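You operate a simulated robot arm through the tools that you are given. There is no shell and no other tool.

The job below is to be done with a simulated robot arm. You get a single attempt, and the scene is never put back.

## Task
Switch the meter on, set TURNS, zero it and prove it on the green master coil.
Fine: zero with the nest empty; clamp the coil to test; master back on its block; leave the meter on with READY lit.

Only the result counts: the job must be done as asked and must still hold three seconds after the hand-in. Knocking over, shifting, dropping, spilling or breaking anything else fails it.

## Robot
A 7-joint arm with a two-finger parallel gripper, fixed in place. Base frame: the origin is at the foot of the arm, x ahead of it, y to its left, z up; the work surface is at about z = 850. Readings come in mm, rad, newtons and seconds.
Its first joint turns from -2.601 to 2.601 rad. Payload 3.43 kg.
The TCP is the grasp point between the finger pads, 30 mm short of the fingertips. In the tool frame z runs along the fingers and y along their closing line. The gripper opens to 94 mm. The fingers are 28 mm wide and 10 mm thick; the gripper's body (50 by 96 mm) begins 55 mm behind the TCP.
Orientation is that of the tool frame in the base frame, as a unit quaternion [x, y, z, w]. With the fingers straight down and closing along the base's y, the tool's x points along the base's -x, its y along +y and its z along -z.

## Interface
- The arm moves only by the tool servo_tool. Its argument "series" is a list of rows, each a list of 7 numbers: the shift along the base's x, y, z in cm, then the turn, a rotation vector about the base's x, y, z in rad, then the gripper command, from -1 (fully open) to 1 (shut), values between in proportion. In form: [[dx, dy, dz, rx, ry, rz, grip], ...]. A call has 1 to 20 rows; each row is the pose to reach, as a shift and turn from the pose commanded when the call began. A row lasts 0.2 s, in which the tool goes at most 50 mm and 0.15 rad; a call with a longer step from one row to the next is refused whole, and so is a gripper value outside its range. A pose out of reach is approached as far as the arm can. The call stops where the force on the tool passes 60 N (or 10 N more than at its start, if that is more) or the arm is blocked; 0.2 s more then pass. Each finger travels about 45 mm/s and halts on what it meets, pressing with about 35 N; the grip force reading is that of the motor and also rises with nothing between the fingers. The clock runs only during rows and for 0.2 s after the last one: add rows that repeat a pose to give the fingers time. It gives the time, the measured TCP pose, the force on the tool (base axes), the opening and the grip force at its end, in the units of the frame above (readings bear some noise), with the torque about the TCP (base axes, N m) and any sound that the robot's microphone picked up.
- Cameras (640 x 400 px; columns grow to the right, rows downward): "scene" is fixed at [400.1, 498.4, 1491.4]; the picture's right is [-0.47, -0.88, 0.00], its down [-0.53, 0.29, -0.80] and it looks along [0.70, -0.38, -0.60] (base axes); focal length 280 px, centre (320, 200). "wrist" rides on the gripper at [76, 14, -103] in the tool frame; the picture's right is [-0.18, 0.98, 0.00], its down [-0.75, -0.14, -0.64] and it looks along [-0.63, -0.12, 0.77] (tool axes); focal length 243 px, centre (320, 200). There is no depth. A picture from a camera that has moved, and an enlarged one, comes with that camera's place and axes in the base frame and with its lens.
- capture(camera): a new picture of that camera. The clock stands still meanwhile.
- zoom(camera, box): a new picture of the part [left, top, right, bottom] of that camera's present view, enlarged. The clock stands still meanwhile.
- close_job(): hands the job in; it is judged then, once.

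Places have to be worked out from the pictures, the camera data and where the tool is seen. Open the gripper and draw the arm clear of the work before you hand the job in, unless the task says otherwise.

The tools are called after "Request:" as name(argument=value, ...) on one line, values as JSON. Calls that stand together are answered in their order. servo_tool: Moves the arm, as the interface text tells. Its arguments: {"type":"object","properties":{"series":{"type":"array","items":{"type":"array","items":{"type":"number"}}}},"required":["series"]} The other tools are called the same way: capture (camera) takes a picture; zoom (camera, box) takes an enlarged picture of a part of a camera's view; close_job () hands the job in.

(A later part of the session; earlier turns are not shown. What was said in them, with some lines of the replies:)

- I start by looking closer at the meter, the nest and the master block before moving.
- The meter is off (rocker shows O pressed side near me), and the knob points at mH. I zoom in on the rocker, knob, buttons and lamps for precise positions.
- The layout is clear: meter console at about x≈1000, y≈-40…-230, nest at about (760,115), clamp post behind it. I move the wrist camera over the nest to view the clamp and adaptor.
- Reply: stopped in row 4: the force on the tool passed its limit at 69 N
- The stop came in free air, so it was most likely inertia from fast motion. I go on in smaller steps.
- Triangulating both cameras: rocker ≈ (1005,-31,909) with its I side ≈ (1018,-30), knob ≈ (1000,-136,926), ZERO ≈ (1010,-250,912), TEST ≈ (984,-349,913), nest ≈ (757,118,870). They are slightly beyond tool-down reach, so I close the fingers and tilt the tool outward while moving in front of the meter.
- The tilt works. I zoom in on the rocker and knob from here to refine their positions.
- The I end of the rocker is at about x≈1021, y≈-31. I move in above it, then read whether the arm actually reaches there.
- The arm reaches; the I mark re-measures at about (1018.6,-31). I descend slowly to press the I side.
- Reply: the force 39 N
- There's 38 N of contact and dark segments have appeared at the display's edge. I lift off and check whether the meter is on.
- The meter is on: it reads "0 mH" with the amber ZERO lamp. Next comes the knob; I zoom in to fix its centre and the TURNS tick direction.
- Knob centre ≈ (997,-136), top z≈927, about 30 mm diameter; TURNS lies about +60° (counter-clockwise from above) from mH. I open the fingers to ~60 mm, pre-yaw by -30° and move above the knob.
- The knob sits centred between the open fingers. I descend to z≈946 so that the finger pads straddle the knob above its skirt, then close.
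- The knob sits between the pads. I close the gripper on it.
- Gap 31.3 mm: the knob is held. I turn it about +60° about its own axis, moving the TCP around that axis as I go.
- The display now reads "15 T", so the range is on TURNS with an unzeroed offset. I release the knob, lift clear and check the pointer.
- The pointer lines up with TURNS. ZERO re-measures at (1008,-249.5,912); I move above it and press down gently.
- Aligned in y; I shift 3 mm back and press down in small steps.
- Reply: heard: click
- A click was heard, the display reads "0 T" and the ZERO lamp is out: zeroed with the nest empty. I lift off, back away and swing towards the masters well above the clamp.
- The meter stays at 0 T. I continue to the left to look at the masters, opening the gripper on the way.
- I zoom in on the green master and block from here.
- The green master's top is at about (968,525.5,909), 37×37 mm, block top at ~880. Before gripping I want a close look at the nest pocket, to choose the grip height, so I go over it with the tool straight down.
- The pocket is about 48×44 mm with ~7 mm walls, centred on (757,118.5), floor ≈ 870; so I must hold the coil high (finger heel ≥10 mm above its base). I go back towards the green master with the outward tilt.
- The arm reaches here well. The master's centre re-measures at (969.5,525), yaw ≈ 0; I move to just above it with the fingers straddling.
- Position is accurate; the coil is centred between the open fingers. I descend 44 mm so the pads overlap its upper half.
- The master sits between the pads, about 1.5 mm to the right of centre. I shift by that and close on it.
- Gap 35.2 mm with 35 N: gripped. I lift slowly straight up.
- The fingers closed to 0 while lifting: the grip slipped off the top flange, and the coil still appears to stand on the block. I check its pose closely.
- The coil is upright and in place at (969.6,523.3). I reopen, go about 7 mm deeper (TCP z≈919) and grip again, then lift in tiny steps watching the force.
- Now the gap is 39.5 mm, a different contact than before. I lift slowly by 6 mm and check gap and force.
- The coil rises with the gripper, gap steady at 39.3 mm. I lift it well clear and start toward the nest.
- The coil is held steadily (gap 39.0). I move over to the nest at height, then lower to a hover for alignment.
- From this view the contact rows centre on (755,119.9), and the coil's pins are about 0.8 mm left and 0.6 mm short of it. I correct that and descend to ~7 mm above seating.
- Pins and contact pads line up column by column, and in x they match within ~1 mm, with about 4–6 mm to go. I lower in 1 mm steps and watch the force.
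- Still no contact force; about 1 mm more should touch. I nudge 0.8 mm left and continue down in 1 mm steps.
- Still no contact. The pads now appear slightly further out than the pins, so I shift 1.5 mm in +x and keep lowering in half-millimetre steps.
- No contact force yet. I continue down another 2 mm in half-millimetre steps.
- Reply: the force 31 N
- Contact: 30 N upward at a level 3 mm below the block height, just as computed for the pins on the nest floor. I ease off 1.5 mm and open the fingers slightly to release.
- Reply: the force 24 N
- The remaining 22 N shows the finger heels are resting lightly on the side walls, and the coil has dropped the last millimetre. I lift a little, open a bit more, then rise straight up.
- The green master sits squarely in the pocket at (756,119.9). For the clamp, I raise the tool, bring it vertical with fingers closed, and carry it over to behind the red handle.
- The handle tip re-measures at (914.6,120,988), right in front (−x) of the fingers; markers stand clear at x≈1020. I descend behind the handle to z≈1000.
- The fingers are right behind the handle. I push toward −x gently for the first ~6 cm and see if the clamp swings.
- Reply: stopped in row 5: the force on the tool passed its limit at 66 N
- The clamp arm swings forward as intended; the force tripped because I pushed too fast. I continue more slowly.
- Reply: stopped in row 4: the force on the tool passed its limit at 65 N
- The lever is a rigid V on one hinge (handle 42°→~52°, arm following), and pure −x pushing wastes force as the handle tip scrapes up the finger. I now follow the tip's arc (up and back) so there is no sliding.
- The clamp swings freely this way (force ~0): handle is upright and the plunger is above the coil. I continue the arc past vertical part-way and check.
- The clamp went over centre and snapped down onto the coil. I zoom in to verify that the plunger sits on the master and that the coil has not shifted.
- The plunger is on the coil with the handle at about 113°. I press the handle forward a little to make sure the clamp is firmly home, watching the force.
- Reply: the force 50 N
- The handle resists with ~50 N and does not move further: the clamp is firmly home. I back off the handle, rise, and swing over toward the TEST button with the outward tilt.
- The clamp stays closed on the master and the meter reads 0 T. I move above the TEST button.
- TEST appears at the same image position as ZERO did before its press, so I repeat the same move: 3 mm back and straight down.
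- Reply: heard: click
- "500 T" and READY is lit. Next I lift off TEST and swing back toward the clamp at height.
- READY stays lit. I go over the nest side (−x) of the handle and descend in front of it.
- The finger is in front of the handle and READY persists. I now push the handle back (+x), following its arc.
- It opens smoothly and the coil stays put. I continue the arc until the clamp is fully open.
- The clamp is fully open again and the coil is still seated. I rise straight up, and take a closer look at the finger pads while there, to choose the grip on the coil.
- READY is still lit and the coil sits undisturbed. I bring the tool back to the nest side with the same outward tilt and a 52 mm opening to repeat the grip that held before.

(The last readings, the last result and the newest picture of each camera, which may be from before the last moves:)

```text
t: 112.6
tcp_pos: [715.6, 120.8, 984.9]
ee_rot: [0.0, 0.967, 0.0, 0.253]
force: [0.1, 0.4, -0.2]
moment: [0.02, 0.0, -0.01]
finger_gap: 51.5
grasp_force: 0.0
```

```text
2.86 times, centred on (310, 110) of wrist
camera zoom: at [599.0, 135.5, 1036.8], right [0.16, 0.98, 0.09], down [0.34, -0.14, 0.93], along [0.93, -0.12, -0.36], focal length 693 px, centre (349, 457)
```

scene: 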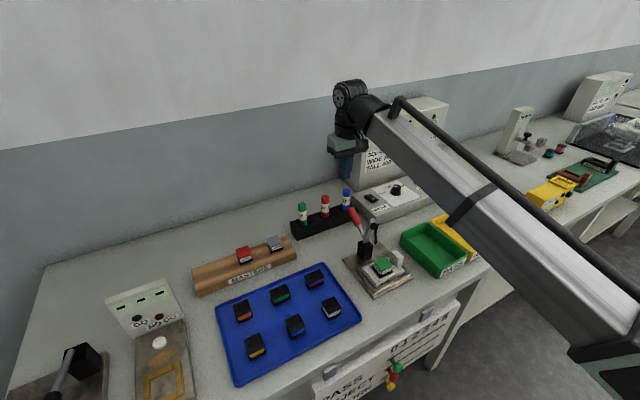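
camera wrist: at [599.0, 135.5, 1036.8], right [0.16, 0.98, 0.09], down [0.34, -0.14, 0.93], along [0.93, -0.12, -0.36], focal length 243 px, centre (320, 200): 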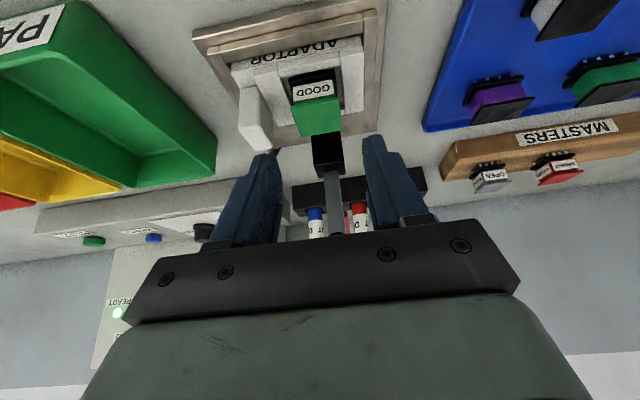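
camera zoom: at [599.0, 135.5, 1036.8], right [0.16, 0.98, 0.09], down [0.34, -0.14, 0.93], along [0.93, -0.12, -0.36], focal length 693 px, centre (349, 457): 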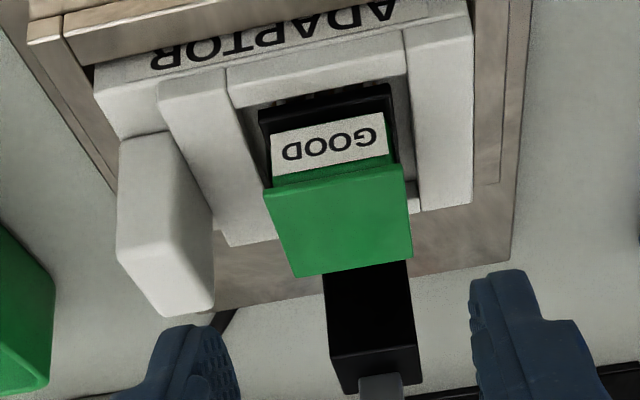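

The coil is at (756.4,119.8) as expected. I move over it and descend to just above the wall-contact height.

Request:
servo_tool(series=[[1, -0.05, -0.3, 0, 0, 0, -0.1], [2.4, -0.09, -1, 0, 0, 0, -0.1], [3.1, -0.09, -2, 0, 0, 0, -0.1], [3.1, -0.09, -3.2, 0, 0, 0, -0.1], [3.1, -0.09, -4.4, 0, 0, 0, -0.1], [3.1, -0.09, -5.4, 0, 0, 0, -0.1], [3.1, -0.09, -6.1, 0, 0, 0, -0.1], [3.1, -0.09, -6.5, 0, 0, 0, -0.1], [3.1, -0.09, -6.7, 0, 0, 0, -0.1], [3.1, -0.09, -6.8, 0, 0, 0, -0.1], [3.1, -0.09, -6.8, 0, 0, 0, -0.1]])

Request:
zoom(camera="wrist", box=[220, 70, 420, 230])

```text
t: 115.0
tcp_pos: [747.0, 119.7, 917.3]
ee_rot: [0.001, 0.967, 0.0, 0.254]
force: [-6.1, 0.9, 15.3]
moment: [-0.09, 0.15, -0.05]
finger_gap: 51.6
grasp_force: 0.1
```

```text
2.50 times, centred on (320, 150) of wrist
camera zoom: at [630.1, 134.4, 968.5], right [0.16, 0.98, 0.09], down [0.34, -0.14, 0.93], along [0.93, -0.12, -0.36], focal length 606 px, centre (320, 325)
```

zoom: 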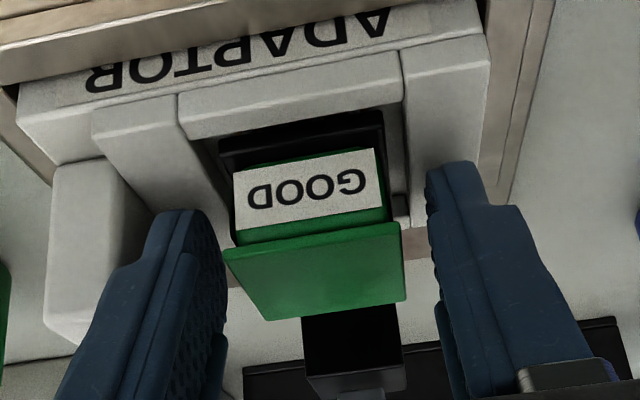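

The fingers rest on the walls (15 N); the coil sits about 1.4 mm lower in the grip than before. I close and read the gap before lifting.

Request:
servo_tool(series=[[0, 0, 0, 0, 0, 0, 0.1], [0, 0, 0, 0, 0, 0, 0.3], [0, 0, 0, 0, 0, 0, 0.6], [0, 0, 0, 0, 0, 0, 1], [0, 0, 0, 0, 0, 0, 1], [0, 0, 0, 0, 0, 0, 1]])

Request:
zoom(camera="wrist", box=[220, 70, 420, 230])

```text
t: 116.4
tcp_pos: [748.0, 118.8, 916.9]
ee_rot: [0.001, 0.967, 0.0, 0.254]
force: [4.1, -5.6, 22.3]
moment: [-0.43, -0.22, -0.03]
finger_gap: 39.2
grasp_force: 35.0
```

```text
2.50 times, centred on (320, 150) of wrist
camera zoom: at [630.6, 134.1, 968.4], right [0.16, 0.98, 0.09], down [0.34, -0.14, 0.93], along [0.93, -0.12, -0.36], focal length 606 px, centre (320, 325)
```

zoom: 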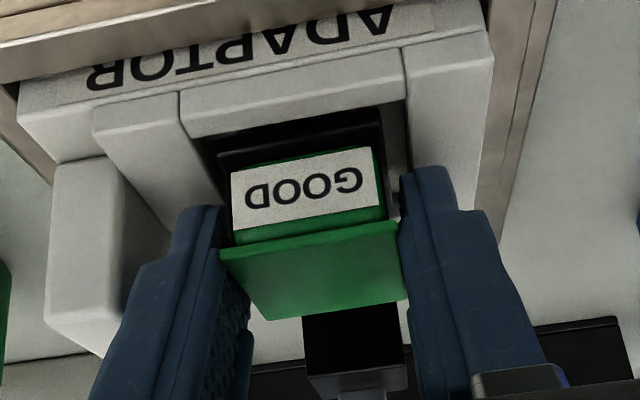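

Gap 39.2 mm, same as the grip that held. I lift in 1 mm steps for 8 mm and check.

Request:
servo_tool(series=[[0, 0, 0.1, 0, 0, 0, 1], [0, 0, 0.2, 0, 0, 0, 1], [0, 0, 0.3, 0, 0, 0, 1], [0, 0, 0.4, 0, 0, 0, 1], [0, 0, 0.5, 0, 0, 0, 1], [0, 0, 0.6, 0, 0, 0, 1], [0, 0, 0.8, 0, 0, 0, 1], [0, 0, 0.8, 0, 0, 0, 1]])

Request:
zoom(camera="wrist", box=[220, 70, 420, 230])

```text
t: 118.2
tcp_pos: [747.1, 120.7, 924.8]
ee_rot: [0.001, 0.968, 0.001, 0.252]
force: [-0.6, -1.2, -0.8]
moment: [-0.01, 0.01, -0.01]
finger_gap: 39.4
grasp_force: 34.4
```

```text
2.50 times, centred on (320, 150) of wrist
camera zoom: at [630.6, 134.2, 976.4], right [0.16, 0.98, 0.09], down [0.34, -0.14, 0.93], along [0.93, -0.12, -0.36], focal length 606 px, centre (320, 325)
```

zoom: 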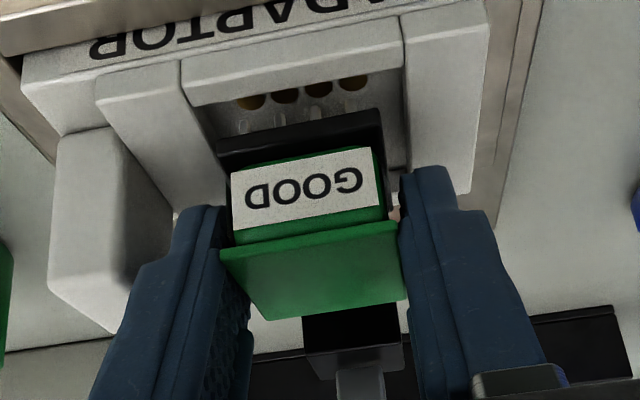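

The coil came up cleanly (gap 39.4). I lift clear of the nest and carry it back toward the masters block.

Request:
servo_tool(series=[[0, 0, 0.4, 0, 0, 0, 1], [0, 0, 1.2, 0, 0, 0, 1], [0, 0, 2.4, 0, 0, 0, 1], [0, 0, 3.8, 0, 0, 0, 1], [0, 0, 5.2, 0, 0, 0, 1], [0, 0.3, 6.6, 0, 0, 0, 1], [0, 1.2, 7.8, 0, 0, 0, 1], [0.1, 2.6, 8.5, 0, 0, 0, 1], [0.3, 4.4, 8.8, 0, 0, 0, 1], [0.6, 6.4, 8.8, 0, 0, 0, 1], [1, 8.4, 8.8, 0, 0, 0, 1], [1.5, 10.4, 8.8, 0, 0, 0, 1], [2.2, 12.4, 8.8, 0, 0, 0, 1], [3, 14.4, 8.8, 0, 0, 0, 1], [4, 16.4, 8.8, 0, 0, 0, 1], [5.2, 18.4, 8.8, 0, 0, 0, 1], [6.4, 20.2, 8.8, 0, 0, 0, 1], [7.4, 21.6, 8.8, 0, 0, 0, 1], [8, 22.4, 8.8, 0, 0, 0, 1], [8, 22.5, 8.8, 0, 0, 0, 1]])

Request:
capture(camera="wrist")

```text
t: 122.4
tcp_pos: [826.2, 344.7, 1012.3]
ee_rot: [0.001, 0.967, 0.0, 0.253]
force: [-0.6, -0.3, -1.3]
moment: [-0.01, -0.01, 0.01]
finger_gap: 39.1
grasp_force: 35.0
```

```text
taken
camera wrist: at [710.3, 359.1, 1064.1], right [0.16, 0.98, 0.09], down [0.34, -0.14, 0.93], along [0.93, -0.12, -0.36], focal length 243 px, centre (320, 200)
```

wrist: 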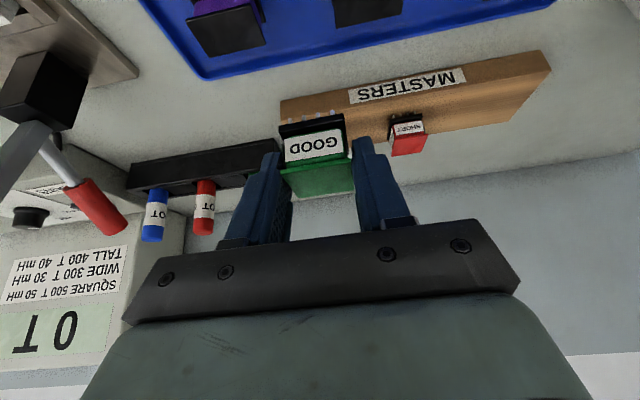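

The coil is held; the display went back to 0 T with the nest empty. I check READY and continue to hover above the master's place.

Request:
servo_tool(series=[[0.6, 0.8, 0, 0, 0, 0, 1], [1.8, 2.4, 0, 0, 0, 0, 1], [3.2, 4.3, 0, 0, 0, 0, 1], [4.6, 6.2, 0, 0, 0, 0, 1], [6, 8.1, 0, 0, 0, 0, 1], [7.4, 10, 0, 0, 0, 0, 1], [8.8, 11.9, 0, 0, 0, 0, 1], [10.2, 13.8, 0, 0, 0, 0, 1], [11.6, 15.6, 0, 0, 0, 0, 1], [12.8, 17.1, -0.5, 0, 0, 0, 1], [13.3, 17.8, -1.8, 0, 0, 0, 1], [13.34, 17.86, -3.4, 0, 0, 0, 1], [13.34, 17.86, -4.8, 0, 0, 0, 1], [13.34, 17.86, -5.6, 0, 0, 0, 1], [13.34, 17.86, -5.8, 0, 0, 0, 1], [13.34, 17.86, -5.8, 0, 0, 0, 1]])

Request:
capture(camera="wrist")

Request:
zoom(camera="wrist", box=[220, 60, 420, 220])

Request:
capture(camera="scene")

```text
t: 125.8
tcp_pos: [960.6, 522.7, 954.5]
ee_rot: [0.001, 0.968, 0.0, 0.253]
force: [0.9, 0.4, -0.5]
moment: [0.02, 0.02, -0.01]
finger_gap: 39.3
grasp_force: 34.8
```

```text
taken
camera wrist: at [843.8, 537.3, 1005.5], right [0.16, 0.98, 0.09], down [0.34, -0.14, 0.93], along [0.93, -0.12, -0.36], focal length 243 px, centre (320, 200)
```

wrist: 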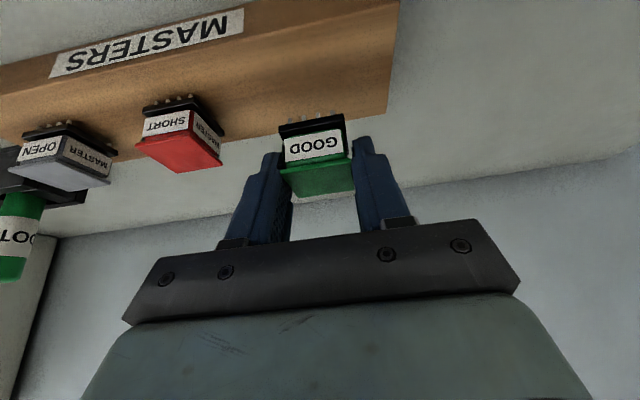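

```text
2.50 times, centred on (320, 140) of wrist
camera zoom: at [843.8, 537.3, 1005.5], right [0.16, 0.98, 0.09], down [0.34, -0.14, 0.93], along [0.93, -0.12, -0.36], focal length 606 px, centre (320, 350)
```

zoom: 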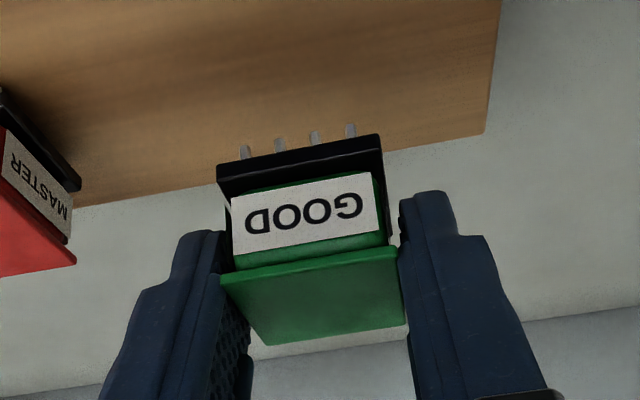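

```text
taken
```

scene: 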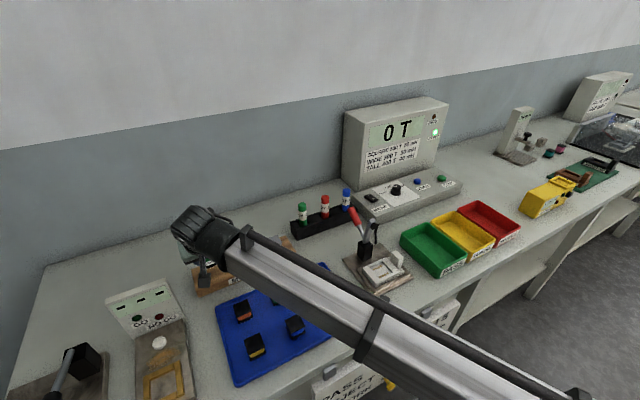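

READY is still lit. Camera position matches the target over the block; I lower to about 2 mm above seating.

Request:
servo_tool(series=[[0, 0.03, -0.6, 0, 0, 0, 1], [0, 0.03, -1.4, 0, 0, 0, 1], [0, 0.03, -2.1, 0, 0, 0, 1], [0, 0.03, -2.7, 0, 0, 0, 1], [0, 0.03, -3.0, 0, 0, 0, 1], [0, 0.03, -3.1, 0, 0, 0, 1], [0, 0.03, -3.1, 0, 0, 0, 1]])

Request:
zoom(camera="wrist", box=[220, 60, 420, 220])

```text
t: 127.4
tcp_pos: [961.1, 523.1, 921.9]
ee_rot: [0.001, 0.967, 0.001, 0.253]
force: [0.0, -1.7, 0.0]
moment: [0.0, -0.01, 0.02]
finger_gap: 39.5
grasp_force: 35.2
```

```text
2.50 times, centred on (320, 140) of wrist
camera zoom: at [844.1, 538.0, 974.9], right [0.16, 0.98, 0.09], down [0.34, -0.14, 0.93], along [0.93, -0.12, -0.36], focal length 606 px, centre (320, 350)
```

zoom: 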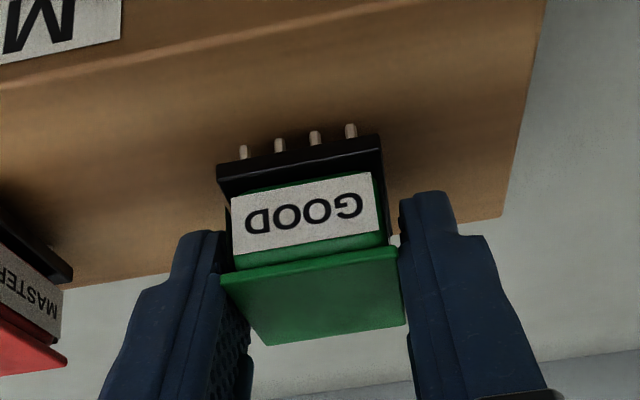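

Still free; I lower in half-millimetre steps until the pins touch the block.

Request:
servo_tool(series=[[0, 0, -0.05, 0, 0, 0, 1], [0, 0, -0.1, 0, 0, 0, 1], [0, 0, -0.15, 0, 0, 0, 1], [0, 0, -0.2, 0, 0, 0, 1], [0, 0, -0.2, 0, 0, 0, 1]])

Request:
zoom(camera="wrist", box=[270, 80, 370, 160])

```text
t: 128.6
tcp_pos: [961.0, 522.7, 921.4]
ee_rot: [0.0, 0.967, 0.001, 0.253]
force: [1.4, 0.1, -0.7]
moment: [0.02, 0.03, 0.0]
finger_gap: 39.3
grasp_force: 34.9
```

```text
5.00 times, centred on (320, 120) of wrist
camera zoom: at [844.0, 538.3, 973.1], right [0.16, 0.98, 0.09], down [0.34, -0.14, 0.93], along [0.93, -0.12, -0.36], focal length 1213 px, centre (320, 600)
```

zoom: 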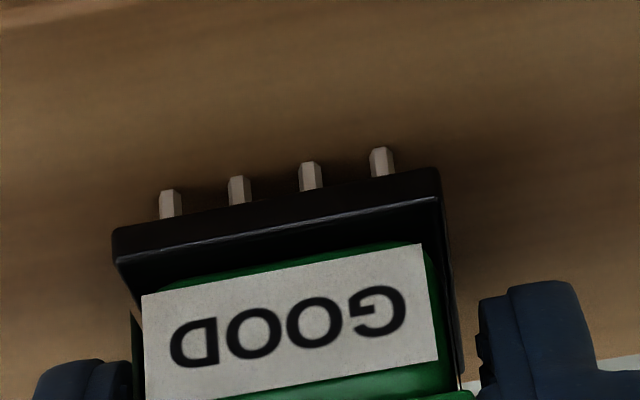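

Request:
servo_tool(series=[[0, 0, -0.05, 0, 0, 0, 1], [0, 0, -0.1, 0, 0, 0, 1], [0, 0, -0.1, 0, 0, 0, 1]])

```text
t: 129.4
tcp_pos: [961.1, 522.2, 920.4]
ee_rot: [0.001, 0.967, 0.001, 0.253]
force: [1.0, 0.9, 4.4]
moment: [0.0, -0.11, 0.04]
finger_gap: 39.5
grasp_force: 34.6
```

Light contact (4.4 N): the pins are on the block. I open the fingers to release, then check.

Request:
servo_tool(series=[[0, 0, -0.02, 0, 0, 0, 1], [0, 0, -0.02, 0, 0, 0, 0.1], [0, 0, -0.02, 0, 0, 0, 0], [0, 0, -0.02, 0, 0, 0, -0.15], [0, 0, -0.02, 0, 0, 0, -0.25], [0, 0, -0.02, 0, 0, 0, -0.25]])

Request:
zoom(camera="wrist", box=[220, 60, 420, 220])

```text
t: 130.8
tcp_pos: [961.1, 524.1, 919.2]
ee_rot: [0.0, 0.967, 0.001, 0.254]
force: [-0.6, 0.5, -0.1]
moment: [0.01, -0.02, 0.01]
finger_gap: 58.6
grasp_force: 0.0
```

```text
2.50 times, centred on (320, 140) of wrist
camera zoom: at [844.0, 538.1, 972.1], right [0.16, 0.98, 0.09], down [0.34, -0.14, 0.93], along [0.93, -0.12, -0.36], focal length 606 px, centre (320, 350)
```

zoom: 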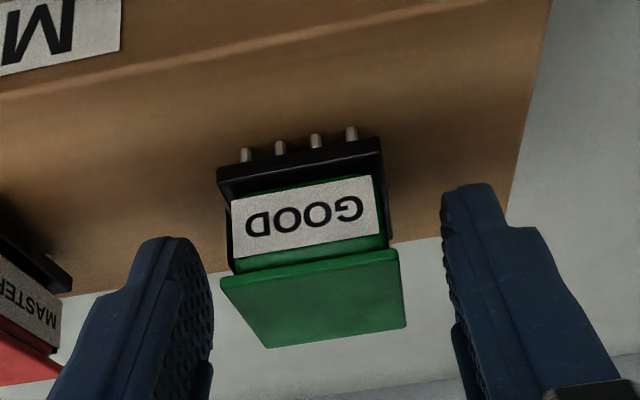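

The master is standing on its block and the fingers are clear on both sides. I rise straight up and back away.

Request:
servo_tool(series=[[0, 0, 0.5, 0, 0, 0, -0.25], [0, 0, 1.5, 0, 0, 0, -0.25], [0, 0, 3, 0, 0, 0, -0.25], [0, 0, 5, 0, 0, 0, -0.25], [0, 0, 7, 0, 0, 0, -0.25], [-0.5, 0, 9, 0, 0, 0, -0.25], [-1.5, -0.5, 10.5, 0, 0, 0, -0.4], [-3, -1.5, 12, 0, 0.03, 0, -0.6], [-4.8, -3, 13.5, 0, 0.07, 0, -0.8], [-6.6, -4.6, 14.5, 0, 0.11, 0, -1], [-8.4, -6.4, 15, 0, 0.15, 0, -1], [-10.2, -8.2, 15, 0, 0.19, 0, -1], [-12, -10, 15, 0, 0.23, 0, -1], [-13.6, -11.6, 15, 0, 0.26, 0, -1], [-14.4, -12.4, 15, 0, 0.28, 0, -1], [-14.6, -12.6, 15, 0, 0.28, 0, -1]])

Request:
capture(camera="wrist")

Request:
capture(camera="scene")

```text
t: 134.2
tcp_pos: [813.8, 397.3, 1069.2]
ee_rot: [0.001, 0.993, 0.001, 0.115]
force: [0.3, -0.6, 0.1]
moment: [0.0, -0.01, 0.0]
finger_gap: 94.2
grasp_force: 0.0
```

```text
taken
camera wrist: at [716.6, 412.0, 1151.3], right [0.18, 0.98, 0.04], down [0.59, -0.14, 0.8], along [0.79, -0.12, -0.6], focal length 243 px, centre (320, 200)
```

wrist: 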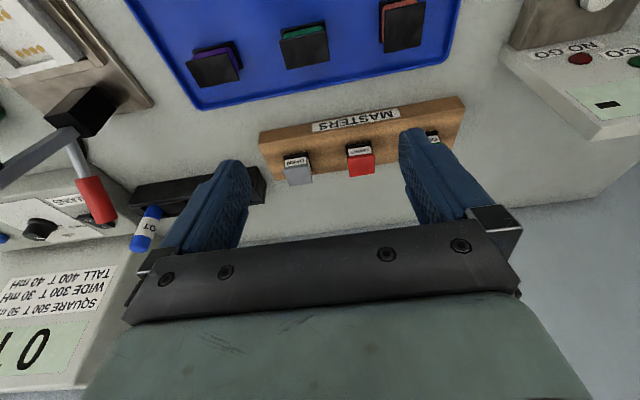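

```text
taken
```

scene: 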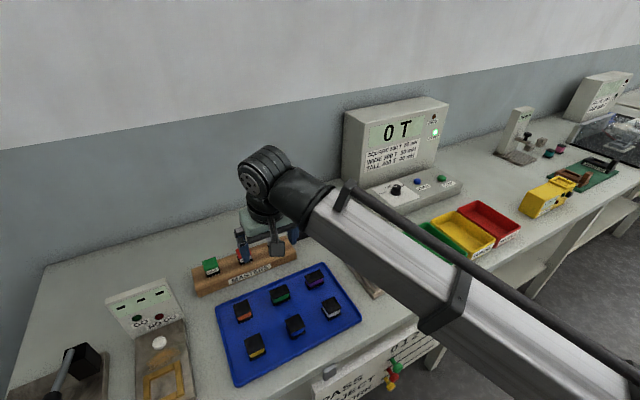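

The master is back on its block and READY is lit. I draw the arm away to a clear area on the right and raise it, then check everything once more.

Request:
servo_tool(series=[[-0.5, -1, 0.5, 0, 0.02, 0, -1], [-1.5, -2.8, 1.5, 0, 0.05, 0, -1], [-2.5, -5, 2.5, 0, 0.08, 0, -1], [-3.5, -7.4, 3.5, 0, 0.11, 0, -1], [-4.5, -9.8, 4.5, 0, 0.14, 0, -1], [-5.2, -12.2, 5.2, 0, 0.17, 0, -1], [-5.6, -14.6, 5.8, 0, 0.2, 0, -1], [-6, -17, 6, 0, 0.22, 0, -1], [-6, -19.4, 6, 0, 0.23, 0, -1], [-6, -21.8, 6, 0, 0.23, 0, -1], [-6, -24.2, 6, 0, 0.23, 0, -1], [-6, -26.6, 6, 0, 0.23, 0, -1], [-6, -29, 6, 0, 0.23, 0, -1], [-6, -31.4, 6, 0, 0.23, 0, -1], [-6, -33.8, 6, 0, 0.23, 0, -1], [-6, -36.2, 6, 0, 0.23, 0, -1], [-6, -38.6, 6, 0, 0.23, 0, -1], [-6, -41, 6, 0, 0.23, 0, -1], [-6, -43, 6, 0, 0.23, 0, -1], [-6, -44, 6, 0, 0.23, 0, -1]])

Request:
capture(camera="scene")

Request:
zoom(camera="scene", box=[180, 220, 310, 310])

Request:
zoom(camera="scene", box=[330, 90, 480, 220])

```text
t: 137.3
tcp_pos: [755.8, 72.4, 1129.0]
ee_rot: [0.003, 1.0, 0.0, 0.006]
force: [5.7, -4.0, -10.0]
moment: [0.41, -0.06, 0.3]
finger_gap: 94.0
grasp_force: 0.1
stopped in row 15: the force on the tool passed its limit at 62 N (the readings are from after the stop); the commanded pose is now the measured one
```

```text
taken
```

scene: 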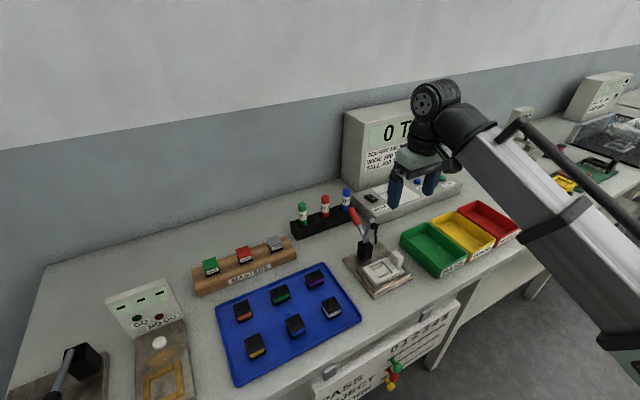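

```text
4.44 times, centred on (245, 265) of scene
camera zoom: at [400.1, 498.4, 1491.4], right [-0.47, -0.88, 0.0], down [-0.53, 0.29, -0.8], along [0.7, -0.38, -0.6], focal length 1242 px, centre (653, -89)
```

zoom: 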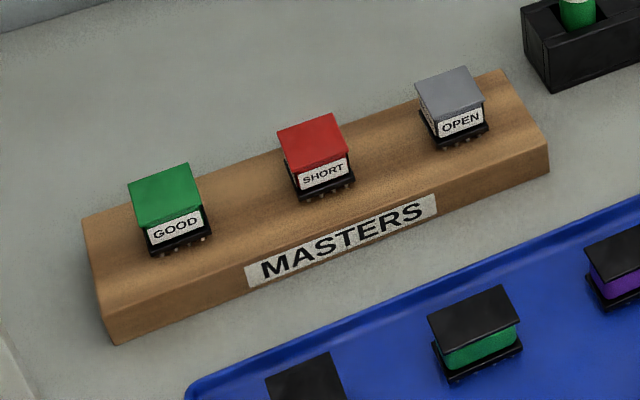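

```text
3.08 times, centred on (405, 155) of scene
camera zoom: at [400.1, 498.4, 1491.4], right [-0.47, -0.88, 0.0], down [-0.53, 0.29, -0.8], along [0.7, -0.38, -0.6], focal length 860 px, centre (58, 338)
```

zoom: 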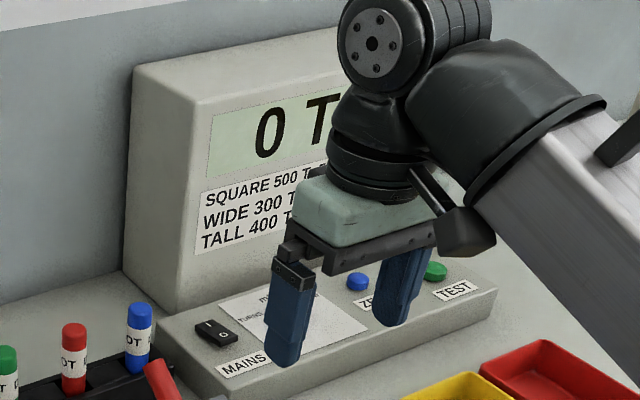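

The stop was in free air at z≈1129, nothing near. The master stands exactly at its original place on the block. I move a bit further clear, slowly, and check READY.

Request:
servo_tool(series=[[0, -0.5, 0.2, 0, 0, 0, -1], [0, -1.5, 0.6, 0, 0, 0, -1], [0, -2.8, 1, 0, 0, 0, -1], [0, -4.2, 1.4, 0, 0, 0, -1], [0, -5.6, 1.8, 0, 0, 0, -1], [0, -7, 2.2, 0, 0, 0, -1], [0, -8.4, 2.6, 0, 0, 0, -1], [0, -9.8, 3, 0, 0, 0, -1], [0, -11.2, 3.2, 0, 0, 0, -1], [0, -12.6, 3.2, 0, 0, 0, -1], [0, -14, 3.2, 0, 0, 0, -1], [0, -15.4, 3.2, 0, 0, 0, -1], [0, -16.8, 3.2, 0, 0, 0, -1], [0, -18.2, 3.2, 0, 0, 0, -1], [0, -19.4, 3.2, 0, 0, 0, -1], [0, -20.2, 3.2, 0, 0, 0, -1], [0, -20.5, 3.2, 0, 0, 0, -1], [0, -20.5, 3.2, 0, 0, 0, -1]])

Request:
zoom(camera="scene", box=[330, 90, 480, 220])

Request:
zoom(camera="scene", box=[330, 180, 430, 300])

Request:
capture(camera="wrist")

```text
t: 138.0
tcp_pos: [757.6, 56.4, 1137.2]
ee_rot: [0.007, 1.0, 0.001, 0.009]
force: [7.7, -1.7, -11.3]
moment: [0.22, -0.08, 0.16]
finger_gap: 94.0
grasp_force: 0.0
stopped in row 3: the force on the tool passed its limit at 67 N (the readings are from after the stop); the commanded pose is now the measured one
```

```text
3.08 times, centred on (405, 155) of scene
camera zoom: at [400.1, 498.4, 1491.4], right [-0.47, -0.88, 0.0], down [-0.53, 0.29, -0.8], along [0.7, -0.38, -0.6], focal length 860 px, centre (58, 338)
```

zoom: 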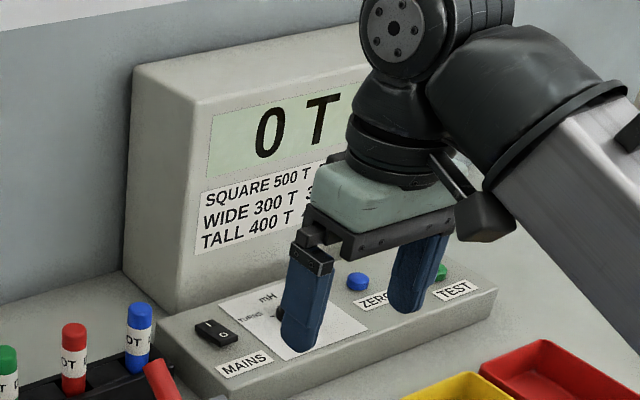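

```text
3.33 times, centred on (380, 240) of scene
camera zoom: at [400.1, 498.4, 1491.4], right [-0.47, -0.88, 0.0], down [-0.53, 0.29, -0.8], along [0.7, -0.38, -0.6], focal length 932 px, centre (120, 67)
```

zoom: 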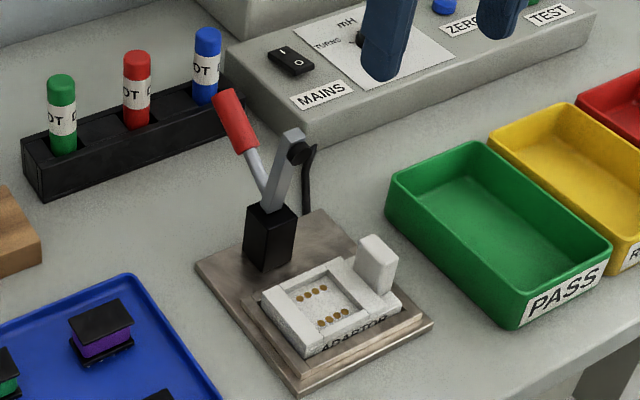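

```text
taken
camera wrist: at [679.2, 71.7, 1236.7], right [0.2, 0.98, 0.01], down [0.74, -0.15, 0.66], along [0.64, -0.12, -0.76], focal length 243 px, centre (320, 200)
```

wrist: 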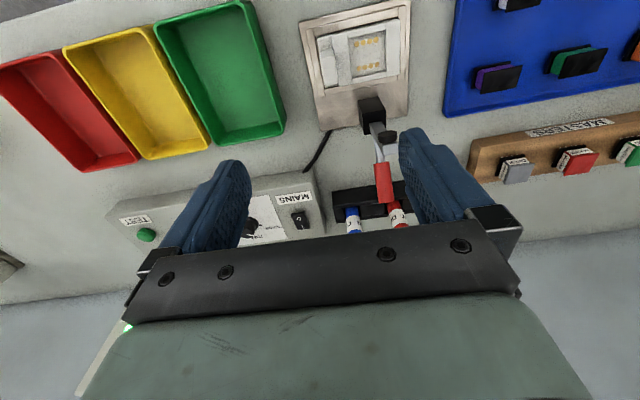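

The arm seems to be in an awkward configuration at this height, but it is clear of everything, and the wrist view shows the green READY glow. I hold still briefly, lowering slightly, and confirm.

Request:
servo_tool(series=[[0, 0, 0, 0, 0, 0, -1], [0.2, 0, -0.3, 0, 0, 0, -1], [0.6, 0, -0.9, 0, 0, 0, -1], [1, 0, -1.5, 0, 0, 0, -1], [1.4, 0, -2.1, 0, 0, 0, -1], [1.8, 0, -2.6, 0, 0, 0, -1], [2, 0, -2.8, 0, 0, 0, -1], [2, 0, -2.8, 0, 0, 0, -1]])

Request:
zoom(camera="wrist", box=[60, 180, 260, 400])

Request:
capture(camera="scene")

```text
t: 139.8
tcp_pos: [776.8, 58.2, 1107.7]
ee_rot: [0.007, 1.0, 0.001, 0.008]
force: [0.8, 0.4, 0.3]
moment: [0.01, 0.0, 0.01]
finger_gap: 93.8
grasp_force: 0.1
```

```text
1.82 times, centred on (160, 290) of wrist
camera zoom: at [698.6, 71.7, 1208.2], right [0.2, 0.98, 0.01], down [0.74, -0.15, 0.65], along [0.64, -0.12, -0.76], focal length 441 px, centre (611, 36)
```

zoom: 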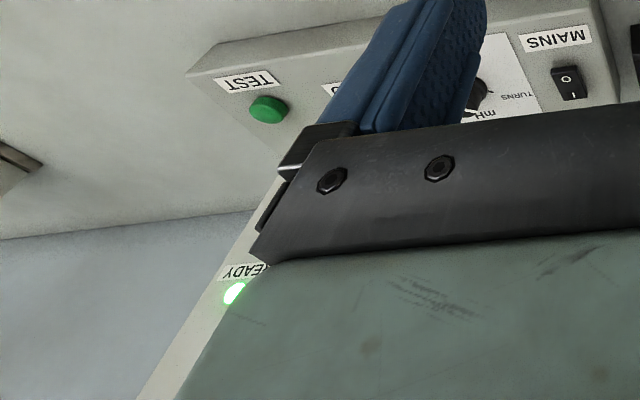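

```text
taken
```

scene: 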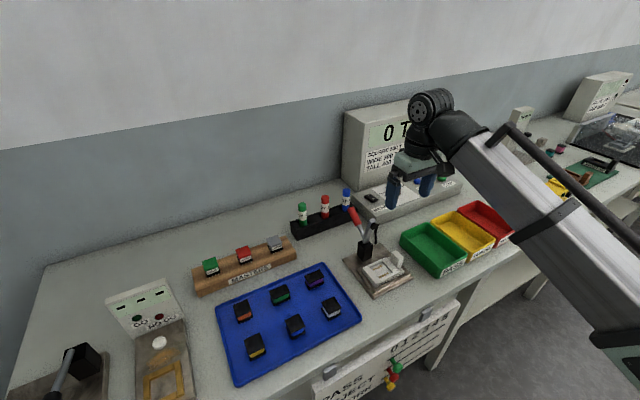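

Everything is in place: meter on, range on TURNS, display 0 T with READY lit, nest empty and clamp open. The green master is back on its block, the gripper is open and the arm is at rest clear of the work, so I hand the job in.

Request:
close_job()

```text
The job is handed in.
```

The meter is on, set to TURNS and zeroed with the nest empty. It read 500 T on the clamped green master, the value its label gives for SQUARE, and READY lit. I then returned the master to its place on the block. At hand-in READY was still lit, the display showed 0 T with the nest empty, and the clamp was open. The gripper was open with the arm clear of the work.

- **First lift of the master:** the grip slipped, and the coil stayed upright on its block. I gripped it lower and it held for both moves.
- **Arm stops:** the force limit stopped the arm five times. Two stops were while pushing the clamp handle closed. The other three were in free air with nothing nearby. I saw nothing shifted or knocked over in the pictures.
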